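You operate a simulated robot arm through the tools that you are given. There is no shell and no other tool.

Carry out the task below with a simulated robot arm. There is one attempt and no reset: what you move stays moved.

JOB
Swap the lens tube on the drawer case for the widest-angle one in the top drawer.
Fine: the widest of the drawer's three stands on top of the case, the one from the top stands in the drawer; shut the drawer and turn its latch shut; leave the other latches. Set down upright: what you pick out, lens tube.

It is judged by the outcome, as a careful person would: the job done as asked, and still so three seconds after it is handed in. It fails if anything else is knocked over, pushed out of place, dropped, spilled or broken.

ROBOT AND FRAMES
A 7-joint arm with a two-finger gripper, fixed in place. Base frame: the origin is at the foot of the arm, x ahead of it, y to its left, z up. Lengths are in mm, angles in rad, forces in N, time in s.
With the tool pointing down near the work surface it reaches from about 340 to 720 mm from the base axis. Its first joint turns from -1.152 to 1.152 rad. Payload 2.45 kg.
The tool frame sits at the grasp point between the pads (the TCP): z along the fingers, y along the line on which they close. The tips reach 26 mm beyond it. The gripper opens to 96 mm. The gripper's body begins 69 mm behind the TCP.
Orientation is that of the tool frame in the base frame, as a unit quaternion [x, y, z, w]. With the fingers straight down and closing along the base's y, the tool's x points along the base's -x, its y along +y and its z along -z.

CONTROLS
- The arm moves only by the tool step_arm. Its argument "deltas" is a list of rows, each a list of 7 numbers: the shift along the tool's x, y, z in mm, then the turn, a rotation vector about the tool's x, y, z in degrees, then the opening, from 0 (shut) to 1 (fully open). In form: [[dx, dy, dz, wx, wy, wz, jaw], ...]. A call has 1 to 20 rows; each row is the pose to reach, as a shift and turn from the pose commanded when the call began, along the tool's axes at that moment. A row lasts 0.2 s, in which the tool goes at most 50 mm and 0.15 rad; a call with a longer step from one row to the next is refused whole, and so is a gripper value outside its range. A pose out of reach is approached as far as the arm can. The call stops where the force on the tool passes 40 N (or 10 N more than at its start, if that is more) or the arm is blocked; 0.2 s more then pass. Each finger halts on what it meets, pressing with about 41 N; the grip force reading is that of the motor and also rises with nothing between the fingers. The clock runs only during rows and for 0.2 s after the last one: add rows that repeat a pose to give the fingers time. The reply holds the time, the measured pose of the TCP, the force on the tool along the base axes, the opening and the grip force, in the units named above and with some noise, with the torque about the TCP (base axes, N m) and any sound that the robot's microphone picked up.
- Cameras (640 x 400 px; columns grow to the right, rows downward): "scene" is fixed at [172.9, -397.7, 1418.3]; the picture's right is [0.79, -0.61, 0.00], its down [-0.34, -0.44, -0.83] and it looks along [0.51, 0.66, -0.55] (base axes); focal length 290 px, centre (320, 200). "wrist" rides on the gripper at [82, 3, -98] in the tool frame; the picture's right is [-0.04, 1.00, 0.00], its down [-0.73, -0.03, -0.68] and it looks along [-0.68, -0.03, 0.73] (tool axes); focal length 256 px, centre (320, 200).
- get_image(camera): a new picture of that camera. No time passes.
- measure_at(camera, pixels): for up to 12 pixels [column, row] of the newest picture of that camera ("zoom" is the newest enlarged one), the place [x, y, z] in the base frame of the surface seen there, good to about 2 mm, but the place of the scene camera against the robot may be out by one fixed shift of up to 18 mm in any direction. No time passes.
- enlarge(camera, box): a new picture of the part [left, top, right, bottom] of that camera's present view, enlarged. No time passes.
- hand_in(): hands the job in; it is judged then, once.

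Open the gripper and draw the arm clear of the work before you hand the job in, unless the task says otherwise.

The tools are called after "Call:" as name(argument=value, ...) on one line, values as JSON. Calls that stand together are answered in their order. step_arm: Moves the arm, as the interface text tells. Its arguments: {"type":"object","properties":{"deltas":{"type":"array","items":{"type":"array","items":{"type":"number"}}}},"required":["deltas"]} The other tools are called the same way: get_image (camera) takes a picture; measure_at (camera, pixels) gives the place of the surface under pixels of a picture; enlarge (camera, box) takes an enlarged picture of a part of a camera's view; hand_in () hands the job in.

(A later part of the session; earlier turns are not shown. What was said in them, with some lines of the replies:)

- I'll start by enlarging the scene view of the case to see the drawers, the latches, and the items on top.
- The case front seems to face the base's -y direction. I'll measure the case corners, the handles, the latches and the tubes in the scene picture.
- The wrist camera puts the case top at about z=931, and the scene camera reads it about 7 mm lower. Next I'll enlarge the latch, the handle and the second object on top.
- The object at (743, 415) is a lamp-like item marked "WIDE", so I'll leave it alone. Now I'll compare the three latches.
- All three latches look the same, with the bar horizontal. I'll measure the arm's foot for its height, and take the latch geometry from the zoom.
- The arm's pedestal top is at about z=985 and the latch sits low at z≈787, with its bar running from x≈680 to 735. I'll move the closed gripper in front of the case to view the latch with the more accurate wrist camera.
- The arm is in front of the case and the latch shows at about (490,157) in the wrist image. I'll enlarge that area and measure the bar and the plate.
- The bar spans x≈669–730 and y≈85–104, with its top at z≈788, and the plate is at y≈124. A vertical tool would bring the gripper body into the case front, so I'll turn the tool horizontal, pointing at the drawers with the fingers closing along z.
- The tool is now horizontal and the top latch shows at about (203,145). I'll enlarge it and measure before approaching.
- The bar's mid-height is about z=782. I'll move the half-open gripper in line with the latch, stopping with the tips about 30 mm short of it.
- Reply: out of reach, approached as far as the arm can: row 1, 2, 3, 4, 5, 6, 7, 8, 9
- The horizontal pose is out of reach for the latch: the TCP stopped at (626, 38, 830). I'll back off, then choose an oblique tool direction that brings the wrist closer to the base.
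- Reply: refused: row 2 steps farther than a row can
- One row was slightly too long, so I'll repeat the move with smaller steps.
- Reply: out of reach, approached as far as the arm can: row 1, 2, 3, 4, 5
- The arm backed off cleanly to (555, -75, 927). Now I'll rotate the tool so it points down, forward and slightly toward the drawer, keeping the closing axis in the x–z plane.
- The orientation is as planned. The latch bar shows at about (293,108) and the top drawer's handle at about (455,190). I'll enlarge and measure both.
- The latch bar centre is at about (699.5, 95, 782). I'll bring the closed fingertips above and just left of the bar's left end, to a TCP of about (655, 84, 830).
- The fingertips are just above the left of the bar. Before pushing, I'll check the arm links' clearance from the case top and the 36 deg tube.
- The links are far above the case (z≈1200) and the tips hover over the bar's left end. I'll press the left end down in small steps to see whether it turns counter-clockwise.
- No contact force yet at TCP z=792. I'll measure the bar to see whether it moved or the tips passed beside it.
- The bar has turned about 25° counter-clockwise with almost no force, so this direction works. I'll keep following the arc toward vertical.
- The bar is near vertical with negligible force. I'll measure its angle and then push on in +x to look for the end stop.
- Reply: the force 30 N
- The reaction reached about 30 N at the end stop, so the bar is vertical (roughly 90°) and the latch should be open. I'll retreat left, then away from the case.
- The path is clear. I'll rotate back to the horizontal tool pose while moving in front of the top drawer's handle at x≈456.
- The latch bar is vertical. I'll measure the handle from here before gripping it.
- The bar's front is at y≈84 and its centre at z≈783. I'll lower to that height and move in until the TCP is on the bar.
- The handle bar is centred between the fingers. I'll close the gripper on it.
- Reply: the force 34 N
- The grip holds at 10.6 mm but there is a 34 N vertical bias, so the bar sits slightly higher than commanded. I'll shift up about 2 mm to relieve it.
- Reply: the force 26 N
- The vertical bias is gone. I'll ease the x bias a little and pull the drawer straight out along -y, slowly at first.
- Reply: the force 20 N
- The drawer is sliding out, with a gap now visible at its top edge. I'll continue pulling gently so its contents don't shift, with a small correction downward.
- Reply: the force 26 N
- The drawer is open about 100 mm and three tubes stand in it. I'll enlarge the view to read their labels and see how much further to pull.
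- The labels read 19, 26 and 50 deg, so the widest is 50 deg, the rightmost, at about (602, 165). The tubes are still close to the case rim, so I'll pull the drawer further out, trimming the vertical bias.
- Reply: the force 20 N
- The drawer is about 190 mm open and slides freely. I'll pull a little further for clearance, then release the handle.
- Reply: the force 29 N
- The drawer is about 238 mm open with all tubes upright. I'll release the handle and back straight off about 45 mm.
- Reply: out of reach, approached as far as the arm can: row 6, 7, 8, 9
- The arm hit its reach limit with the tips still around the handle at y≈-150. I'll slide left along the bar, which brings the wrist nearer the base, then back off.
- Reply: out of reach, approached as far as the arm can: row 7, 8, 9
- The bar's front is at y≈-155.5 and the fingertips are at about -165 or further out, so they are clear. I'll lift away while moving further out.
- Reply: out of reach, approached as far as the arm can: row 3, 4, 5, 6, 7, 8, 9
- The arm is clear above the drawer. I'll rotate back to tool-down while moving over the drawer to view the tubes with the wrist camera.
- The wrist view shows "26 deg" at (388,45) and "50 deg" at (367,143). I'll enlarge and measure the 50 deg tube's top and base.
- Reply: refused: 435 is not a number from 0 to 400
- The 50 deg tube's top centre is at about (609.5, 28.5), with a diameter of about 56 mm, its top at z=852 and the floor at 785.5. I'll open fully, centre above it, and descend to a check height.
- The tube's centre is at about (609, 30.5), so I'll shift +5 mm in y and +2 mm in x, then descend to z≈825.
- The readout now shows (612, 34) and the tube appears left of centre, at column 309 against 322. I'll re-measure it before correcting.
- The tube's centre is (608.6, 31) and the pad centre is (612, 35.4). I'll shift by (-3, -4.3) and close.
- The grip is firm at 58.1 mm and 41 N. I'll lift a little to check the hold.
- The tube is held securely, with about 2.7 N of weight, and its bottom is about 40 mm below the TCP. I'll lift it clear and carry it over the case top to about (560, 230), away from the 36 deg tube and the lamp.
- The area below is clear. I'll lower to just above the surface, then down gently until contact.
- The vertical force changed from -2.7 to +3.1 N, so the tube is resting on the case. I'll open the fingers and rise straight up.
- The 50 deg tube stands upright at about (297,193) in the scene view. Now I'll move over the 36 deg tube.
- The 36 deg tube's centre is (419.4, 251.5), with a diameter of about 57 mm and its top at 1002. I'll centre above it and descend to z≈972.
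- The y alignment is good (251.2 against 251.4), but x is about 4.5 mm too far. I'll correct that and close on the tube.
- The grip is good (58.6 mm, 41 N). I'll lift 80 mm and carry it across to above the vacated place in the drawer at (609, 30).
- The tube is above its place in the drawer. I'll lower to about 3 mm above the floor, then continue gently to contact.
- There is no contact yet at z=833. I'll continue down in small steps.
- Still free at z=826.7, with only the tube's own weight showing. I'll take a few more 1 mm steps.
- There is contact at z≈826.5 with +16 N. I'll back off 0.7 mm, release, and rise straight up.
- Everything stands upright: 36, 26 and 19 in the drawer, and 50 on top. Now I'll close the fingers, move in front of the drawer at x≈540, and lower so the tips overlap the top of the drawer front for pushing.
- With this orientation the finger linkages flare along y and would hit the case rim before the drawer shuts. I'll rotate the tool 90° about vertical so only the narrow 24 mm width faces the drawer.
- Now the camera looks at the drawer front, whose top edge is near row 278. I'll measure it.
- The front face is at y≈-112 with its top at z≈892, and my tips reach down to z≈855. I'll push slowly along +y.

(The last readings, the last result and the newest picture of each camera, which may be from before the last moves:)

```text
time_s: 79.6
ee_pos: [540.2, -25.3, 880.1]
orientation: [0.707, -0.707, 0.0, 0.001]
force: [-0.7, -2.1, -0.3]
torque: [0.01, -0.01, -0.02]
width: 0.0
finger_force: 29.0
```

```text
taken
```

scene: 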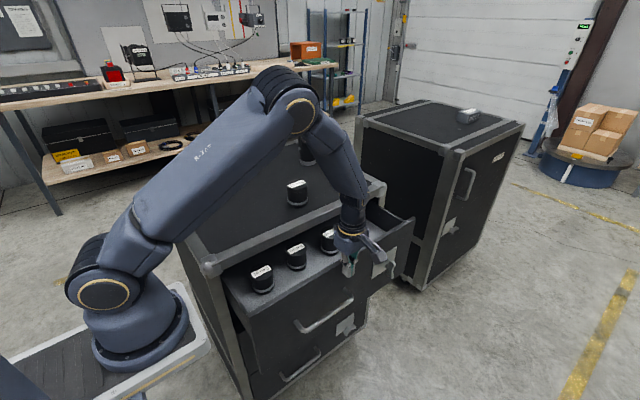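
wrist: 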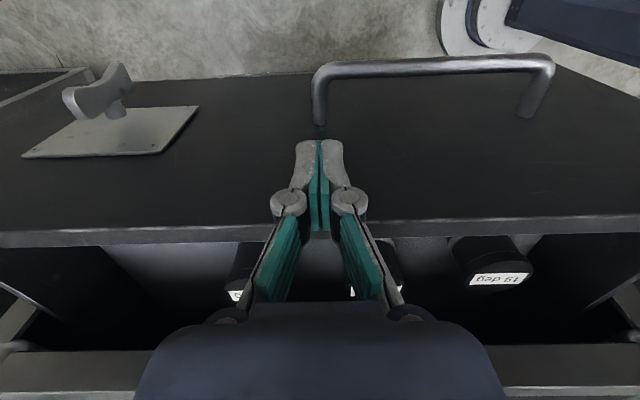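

The drawer is sliding in with only about 2 N and the tubes stay upright. I'll push on, slowing near the end.

Call:
step_arm(deltas=[[-3, 0, 0, 0, 0, 0, 0], [-9, 0, 0, 0, 0, 0, 0], [-17, 0, 0, 0, 0, 0, 0], [-26, 0, 0, 0, 0, 0, 0], [-35, 0, 0, 0, 0, 0, 0], [-44, 0, 0, 0, 0, 0, 0], [-53, 0, 0, 0, 0, 0, 0], [-62, 0, 0, 0, 0, 0, 0], [-71, 0, 0, 0, 0, 0, 0], [-80, 0, 0, 0, 0, 0, 0], [-89, 0, 0, 0, 0, 0, 0], [-98, 0, 0, 0, 0, 0, 0], [-107, 0, 0, 0, 0, 0, 0], [-115, 0, 0, 0, 0, 0, 0], [-121, 0, 0, 0, 0, 0, 0], [-125, 0, 0, 0, 0, 0, 0], [-128, 0, 0, 0, 0, 0, 0], [-130, 0, 0, 0, 0, 0, 0]])

Call:
get_image(camera="scene")

Call:
get_image(camera="wrist")

```text
time_s: 83.4
ee_pos: [538.5, 104.1, 880.6]
orientation: [0.707, -0.707, 0.002, -0.001]
force: [0.6, -2.5, 1.0]
torque: [0.0, -0.02, 0.02]
width: 0.0
finger_force: 28.3
```

```text
taken
```

scene: 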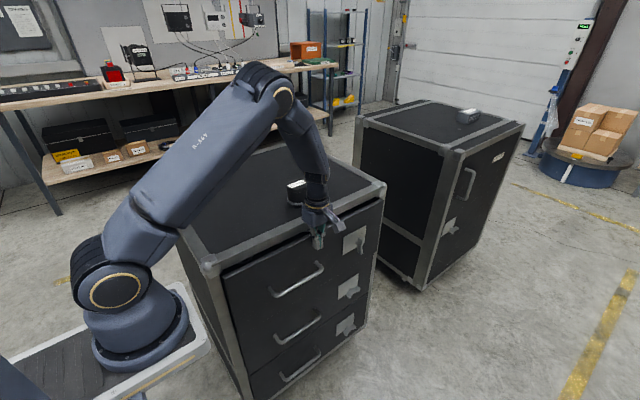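

```text
taken
```

wrist: 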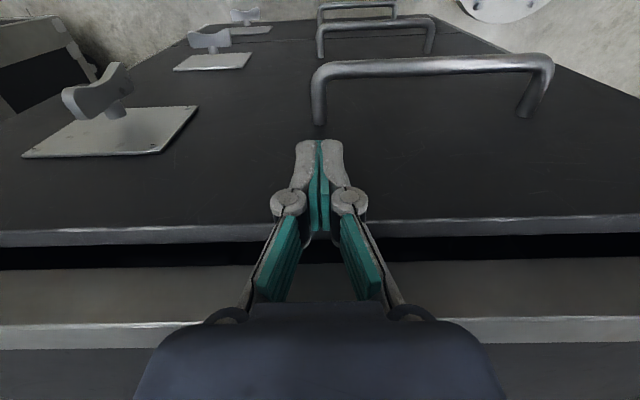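

The drawer is nearly shut. I'll check the remaining gap and then press the last millimetres until the force rises.

Call:
measure_at(camera="wrist", pixels=[[150, 215], [150, 230], [150, 285], [150, 310], [500, 210], [500, 280], [500, 310], [400, 285]])

Call:
step_arm(deltas=[[-3, 0, 0, 0, 0, 0, 0], [-6, 0, 0, 0, 0, 0, 0], [-8, 0, 0, 0, 0, 0, 0], [-10, 0, 0, 0, 0, 0, 0], [-12, 0, 0, 0, 0, 0, 0]])

Call:
get_image(camera="wrist")

```text
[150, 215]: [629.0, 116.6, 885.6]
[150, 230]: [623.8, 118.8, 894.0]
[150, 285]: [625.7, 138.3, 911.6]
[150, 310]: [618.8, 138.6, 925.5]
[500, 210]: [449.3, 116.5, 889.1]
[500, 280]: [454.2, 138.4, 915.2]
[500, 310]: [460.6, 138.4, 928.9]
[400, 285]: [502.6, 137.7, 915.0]
```

```text
time_s: 84.6
ee_pos: [539.5, 116.3, 880.3]
orientation: [-0.707, 0.707, 0.001, -0.001]
force: [-0.3, -3.9, -1.6]
torque: [0.02, -0.01, 0.04]
width: 6.1
finger_force: 29.2
```

```text
taken
```

wrist: 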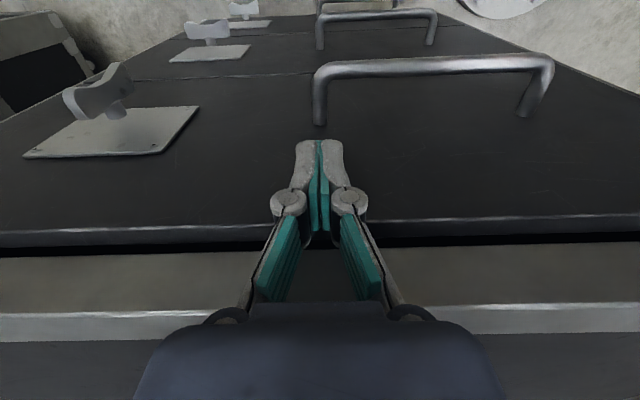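

The rim is at y≈138 and the drawer face should seat at about 128. Force is only about 4 N, so I'll push a few millimetres more to find the stop.

Call:
step_arm(deltas=[[-1, 0, 0, 0, 0, 0, 0], [-2, 0, 0, 0, 0, 0, 0], [-3, 0, 0, 0, 0, 0, 0], [-3, 0, 0, 0, 0, 0, 0]])

Call:
get_image(camera="wrist")

Call:
measure_at(camera="wrist", pixels=[[150, 215], [150, 225], [150, 285], [500, 210], [500, 280], [200, 180], [450, 180], [120, 100], [600, 180]])

```text
time_s: 85.6
ee_pos: [539.7, 116.2, 879.3]
orientation: [-0.706, 0.708, -0.002, -0.002]
force: [-3.9, -27.6, 12.2]
torque: [0.43, 0.07, 0.16]
width: 6.0
finger_force: 28.5
```

```text
taken
```

wrist: 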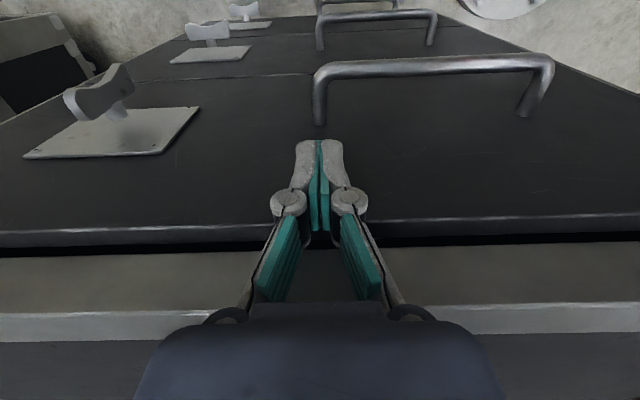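

```text
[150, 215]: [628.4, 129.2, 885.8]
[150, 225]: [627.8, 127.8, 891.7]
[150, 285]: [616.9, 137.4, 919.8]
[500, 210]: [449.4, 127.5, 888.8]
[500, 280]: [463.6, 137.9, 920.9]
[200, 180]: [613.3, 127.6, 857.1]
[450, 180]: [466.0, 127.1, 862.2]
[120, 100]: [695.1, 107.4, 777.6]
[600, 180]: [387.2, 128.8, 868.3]
```

Drawer seated: 28 N reaction and its face at y≈128, the same as at the start. I'll back off and tilt the tool back to the latch-pushing orientation.

Call:
step_arm(deltas=[[10, 0, 0, 0, 0, 0, 0], [35, 0, 0, 0, 0, 0, 0], [70, 0, 0, 0, 0, 0, 0], [100, 0, 0, 0, 0, 0, 0], [100, -13.3, 1.5, 5.75, -4.03, -1.28, 0], [100, -26.7, 3, 11.5, -8.07, -2.57, 0], [100, -40, 4.5, 17.25, -12.1, -3.85, 0], [100, -53.3, 6, 23, -16.13, -5.13, 0], [100, -66.7, 7.5, 28.75, -20.17, -6.42, 0], [100, -80, 9, 34.5, -24.2, -7.7, 0], [100, -80, 9, 34.5, -24.2, -7.7, 0]])

Call:
get_image(camera="wrist")

Call:
get_image(camera="scene")

```text
time_s: 88.0
ee_pos: [619.4, 19.2, 871.1]
orientation: [0.704, -0.612, 0.063, -0.354]
force: [0.0, 0.1, -0.3]
torque: [-0.03, 0.01, -0.05]
width: 0.0
finger_force: 28.4
```

```text
taken
```

wrist: 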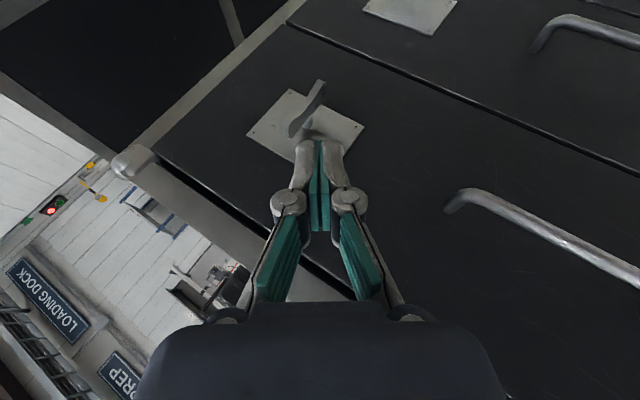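

```text
taken
```

scene: 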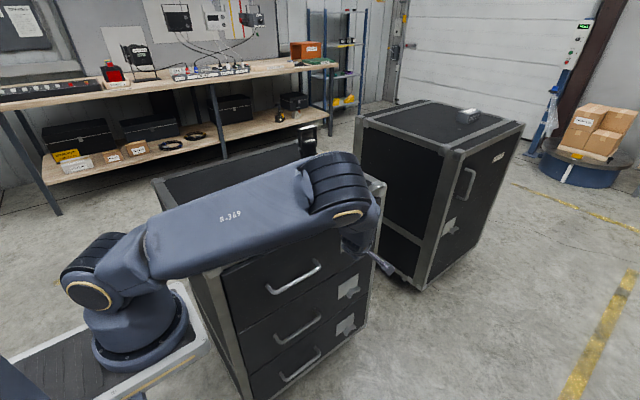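

The orientation is set. I'll check the latch bar's position and that the drawer stayed shut.

Call:
enlarge(camera="wrist", box=[230, 60, 390, 170])

Call:
measure_at(camera="wrist", pixels=[[322, 85], [310, 105], [300, 122], [292, 132], [318, 100], [303, 128], [450, 140], [255, 130], [360, 125], [480, 250]])

```text
3.64 times, centred on (310, 115) of wrist
```

zoom: 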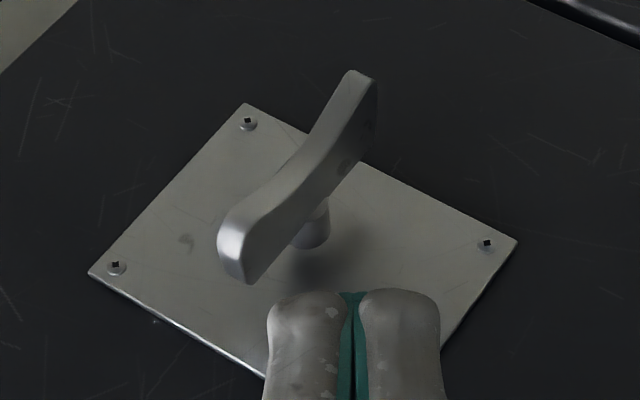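

```text
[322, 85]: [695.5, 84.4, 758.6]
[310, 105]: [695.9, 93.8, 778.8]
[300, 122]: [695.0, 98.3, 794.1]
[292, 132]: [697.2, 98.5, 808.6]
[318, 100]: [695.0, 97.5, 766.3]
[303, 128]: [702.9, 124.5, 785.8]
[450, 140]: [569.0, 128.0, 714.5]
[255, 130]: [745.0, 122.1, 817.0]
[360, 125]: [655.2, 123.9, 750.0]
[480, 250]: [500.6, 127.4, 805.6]
```

The bar is vertical with its left face at x≈695, spanning z≈753–812, and the drawer face is at y≈127.5, so it is shut. I'll move the tips to the left of the bar's upper end.

Call:
step_arm(deltas=[[-11, -0.3, 27.4, 0, 0, 0, 0], [-22, -0.7, 54.9, 0, 0, 0, 0], [-33.1, -1, 82.3, 0, 0, 0, 0], [-33.1, -1, 82.3, 0, 0, 0, 0]])

Call:
enlarge(camera="wrist", box=[180, 60, 420, 220])

```text
time_s: 89.0
ee_pos: [655.0, 87.6, 820.4]
orientation: [0.705, -0.612, 0.063, -0.354]
force: [-0.8, -0.5, -0.5]
torque: [0.01, 0.01, 0.0]
width: 0.3
finger_force: 28.0
```

```text
2.50 times, centred on (300, 140) of wrist
```

zoom: 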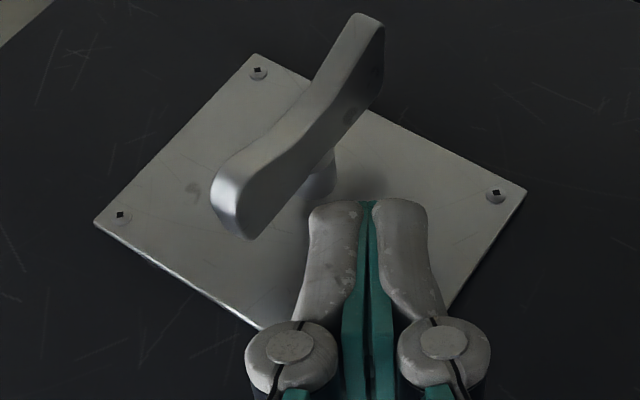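

The tips are left of the bar's upper end. I'll push the upper end toward +x along the arc, about 55° worth, and then check.

Call:
step_arm(deltas=[[5.07, -7.72, 4.69, 0, 0, 0, 0], [6.77, -13.45, 8.33, 0, 0, 0, 0], [7.7, -17, 10.3, 0, 0, 0, 0], [8.6, -20.66, 12.26, 0, 0, 0, 0], [10, -23.3, 15.3, 0, 0, 0, 0], [11.42, -25.99, 18.3, 0, 0, 0, 0], [13, -29.73, 21.68, 0, 0, 0, 0], [13.95, -32.42, 23.72, 0, 0, 0, 0]])

Call:
get_image(camera="wrist")

Call:
enlarge(camera="wrist", box=[180, 60, 420, 220])

```text
time_s: 90.8
ee_pos: [698.3, 81.4, 818.4]
orientation: [0.705, -0.611, 0.063, -0.354]
force: [-0.3, -1.1, 0.1]
torque: [0.03, -0.02, 0.01]
width: 0.1
finger_force: 28.2
```

```text
taken
```

wrist: 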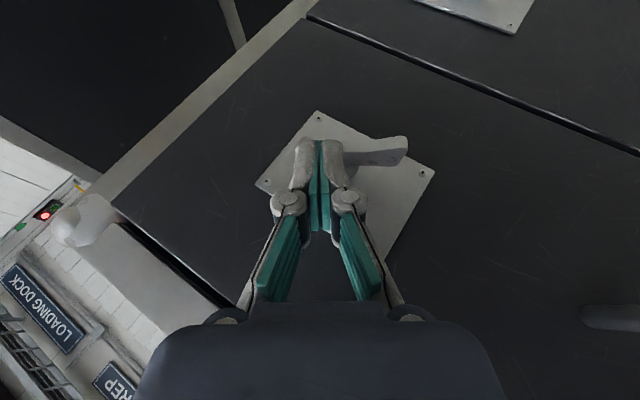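

```text
2.50 times, centred on (300, 140) of wrist
```

zoom: 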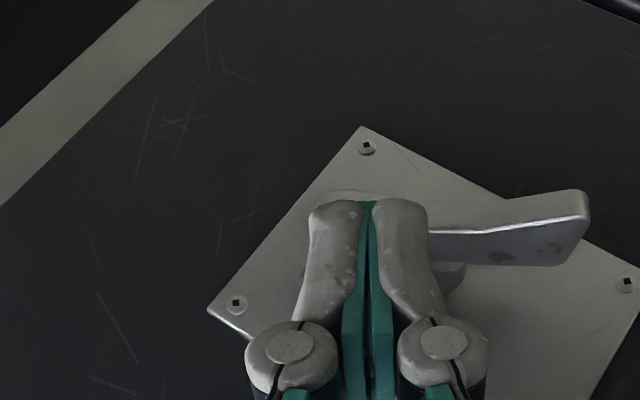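

The bar has rotated and its left half is now visible at (380,155). I'll measure its angle.

Call:
measure_at(camera="zoom", pixels=[[440, 245], [480, 245], [520, 245], [560, 235], [450, 232], [500, 225], [550, 210], [580, 195]])

```text
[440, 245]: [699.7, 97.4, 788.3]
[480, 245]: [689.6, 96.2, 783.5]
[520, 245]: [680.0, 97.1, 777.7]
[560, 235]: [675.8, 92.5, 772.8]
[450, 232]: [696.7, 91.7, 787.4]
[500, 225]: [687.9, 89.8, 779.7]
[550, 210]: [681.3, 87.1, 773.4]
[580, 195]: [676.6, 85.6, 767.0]
```

The bar is about 33° from horizontal. I'll continue along the arc, pressing down on its right half until it reaches the stop.

Call:
step_arm(deltas=[[0.07, -4.85, 2.51, 0, 0, 0, 0], [0.9, -7, 4.2, 0, 0, 0, 0], [1.61, -9.01, 5.82, 0, 0, 0, 0], [2.7, -10.6, 8.1, 0, 0, 0, 0], [3.71, -12.24, 10.31, 0, 0, 0, 0], [4.93, -13.39, 12.92, 0, 0, 0, 0], [6.16, -12.33, 15.56, 0, 0, 0, 0]])

Call:
enlarge(camera="wrist", box=[180, 60, 480, 260])

```text
time_s: 92.4
ee_pos: [718.2, 82.0, 813.3]
orientation: [0.705, -0.611, 0.063, -0.356]
force: [-11.5, -6.4, 21.3]
torque: [-0.14, 0.14, -0.02]
width: 0.0
finger_force: 29.0
```

```text
2.00 times, centred on (330, 160) of wrist
```

zoom: 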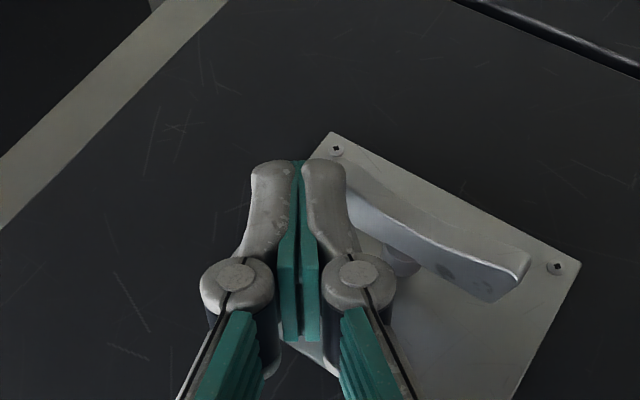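

The reaction rose to 21 N, so it has reached a stop. I'll measure the bar's level.

Call:
measure_at(camera="zoom", pixels=[[365, 215], [390, 230], [420, 245], [450, 262], [480, 272], [500, 285], [510, 270], [440, 235], [380, 200]])

```text
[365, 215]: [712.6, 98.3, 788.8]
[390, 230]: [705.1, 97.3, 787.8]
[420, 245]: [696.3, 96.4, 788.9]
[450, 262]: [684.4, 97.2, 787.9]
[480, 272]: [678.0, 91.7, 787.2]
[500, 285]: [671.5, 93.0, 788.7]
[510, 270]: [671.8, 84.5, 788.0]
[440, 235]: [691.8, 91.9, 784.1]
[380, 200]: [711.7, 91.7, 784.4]
```

The bar's top is level at z≈788 along its length, matching its starting state, so the latch is shut. I'll retract along the tool axis, away from the case.

Call:
step_arm(deltas=[[0, 0, -8, 0, 0, 0, 0], [0, 0, -30, 0, 0, 0, 0], [0, 0, -65, 0, 0, 0, 0], [0, 0, -105, 0, 0, 0, 0], [0, 0, -145, 0, 0, 0, 0.2], [20, 0, -180, 0, 0, 0, 0.4], [40, 0, -200, 0, 0, 0, 0.5], [40, 0, -200, 0, 0, 0, 0.5]])

Call:
get_image(camera="wrist")

Call:
get_image(camera="scene")

```text
time_s: 94.2
ee_pos: [624.9, -39.2, 947.4]
orientation: [0.705, -0.611, 0.063, -0.354]
force: [-0.9, 0.8, 0.0]
torque: [0.0, 0.05, 0.02]
width: 47.8
finger_force: 0.1
```

```text
taken
```

wrist: 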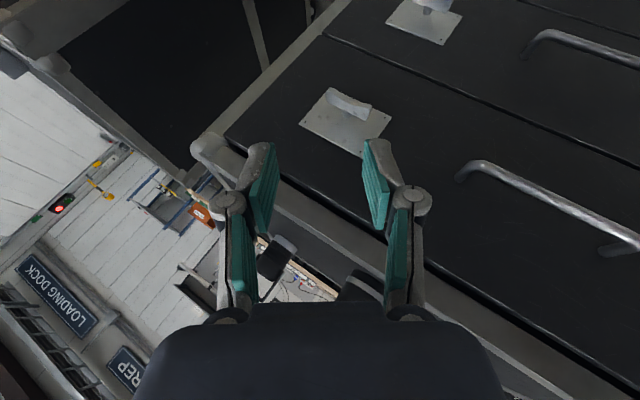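

```text
taken
```

scene: 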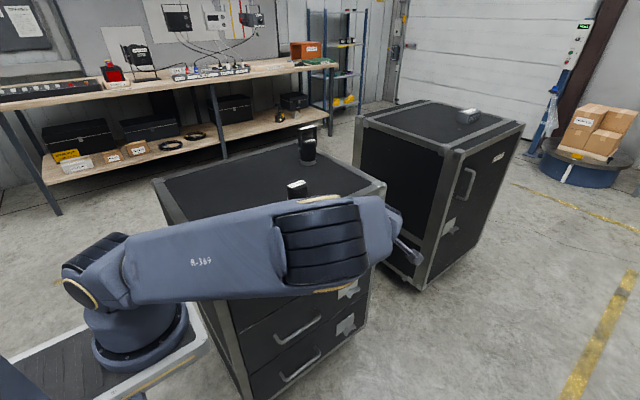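

The drawer and latch look right. I'll lift the arm up and away, restoring a vertical tool, so the whole case is visible for a final check.

Call:
step_arm(deltas=[[-4, 0.3, -32.5, -4.3, 3.0, 0.96, 0.6], [-8, 0.5, -65, -8.6, 6.05, 1.93, 0.7], [-12, 0.8, -97.6, -12.9, 9.08, 2.89, 0.8], [-16, 1, -130, -17.25, 12.1, 3.85, 0.9], [-20, 1.3, -162.7, -21.6, 15.1, 4.8, 1], [-24, 1.6, -195, -25.9, 18.15, 5.78, 1], [-28, 1.8, -227.8, -30.2, 21.2, 6.74, 1], [-32, 2.1, -260.3, -34.5, 24.2, 7.7, 1], [-32, 2.1, -260.3, -34.5, 24.2, 7.7, 1]])

Call:
get_image(camera="scene")

Call:
get_image(camera="wrist")

```text
time_s: 96.2
ee_pos: [479.3, -120.5, 1147.6]
orientation: [0.707, -0.707, 0.0, 0.0]
force: [0.1, -0.4, 0.5]
torque: [0.0, 0.01, 0.03]
width: 96.1
finger_force: 0.1
```

```text
taken
```

scene: 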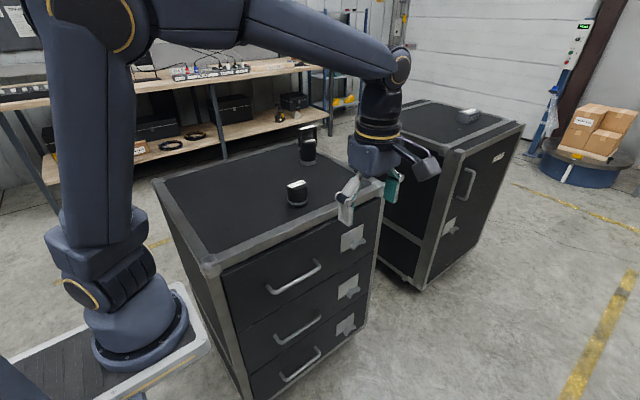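

```text
taken
```

wrist: 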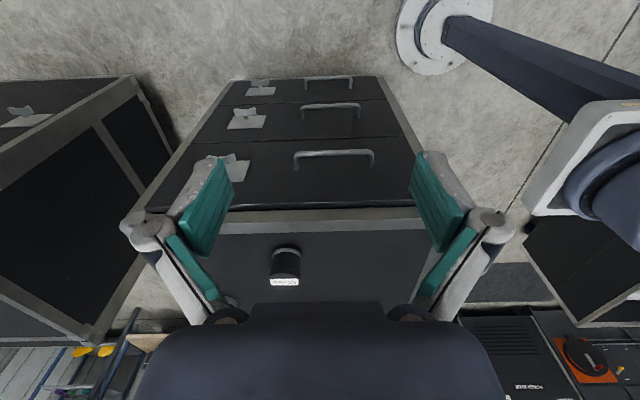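

The drawer looks shut, the latch horizontal and the 50 deg tube upright. I'll zoom in to confirm the details.

Call:
enlarge(camera="scene", box=[150, 120, 400, 290])

Call:
enlarge(camera="scene", box=[320, 210, 390, 260])

Call:
enlarge(camera="scene", box=[270, 165, 330, 215])

Call:
measure_at(camera="scene", pixels=[[295, 255], [340, 260], [295, 285], [250, 280], [360, 260], [330, 290], [297, 185]])

```text
2.35 times, centred on (275, 205) of scene
```

zoom: 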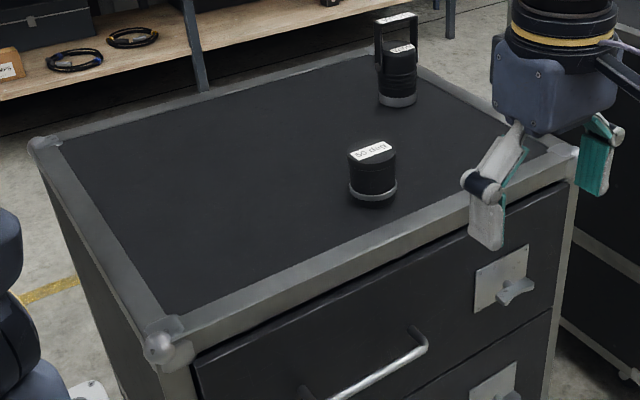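

```text
8.00 times, centred on (355, 235) of scene
```

zoom: 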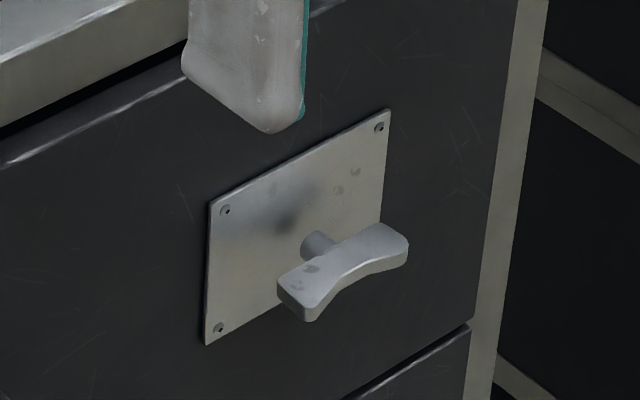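

```text
8.00 times, centred on (300, 190) of scene
```

zoom: 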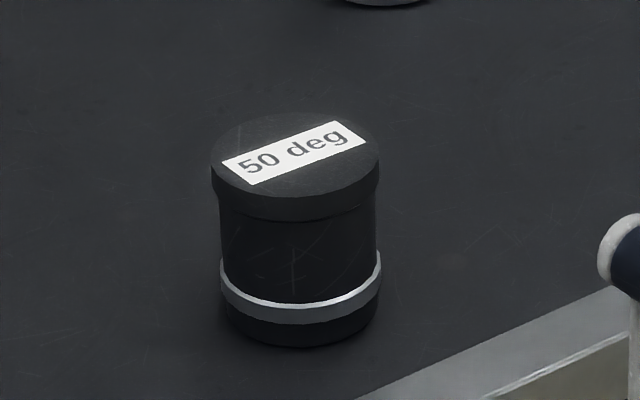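

```text
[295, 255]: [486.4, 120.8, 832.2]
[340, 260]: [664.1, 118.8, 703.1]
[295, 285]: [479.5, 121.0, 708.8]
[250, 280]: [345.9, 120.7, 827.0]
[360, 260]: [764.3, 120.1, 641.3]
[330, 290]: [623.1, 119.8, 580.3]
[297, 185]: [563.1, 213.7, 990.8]
```

The top drawer's face (y≈120.8 in scene coordinates) lines up with the other drawers. Its latch looks exactly as it did at the start, the 50 deg tube stands upright on the case, and the gripper is open and clear. I'm handing in.

Call:
hand_in()

```text
The job is handed in.
```

The swap is done and handed in. The 50 deg tube, the widest of the drawer's three, now stands upright on top of the case. The 36 deg tube that was there stands in the top drawer, in the spot the 50 deg one left.

- **Drawer:** I pushed it in until it met its stop, and its face lines up with the drawers below.
- **Latch:** it is turned back to horizontal, the position it and the other latches were in at the start. I took that to be shut.
- **Everything else:** the 19 and 26 deg tubes were still upright when last seen, as the drawer was closing. I didn't touch the other latches or the lamp marked "WIDE" on the case.

The 50 deg tube is about 140 mm from where the 36 deg one stood, to the right as you face the drawers.
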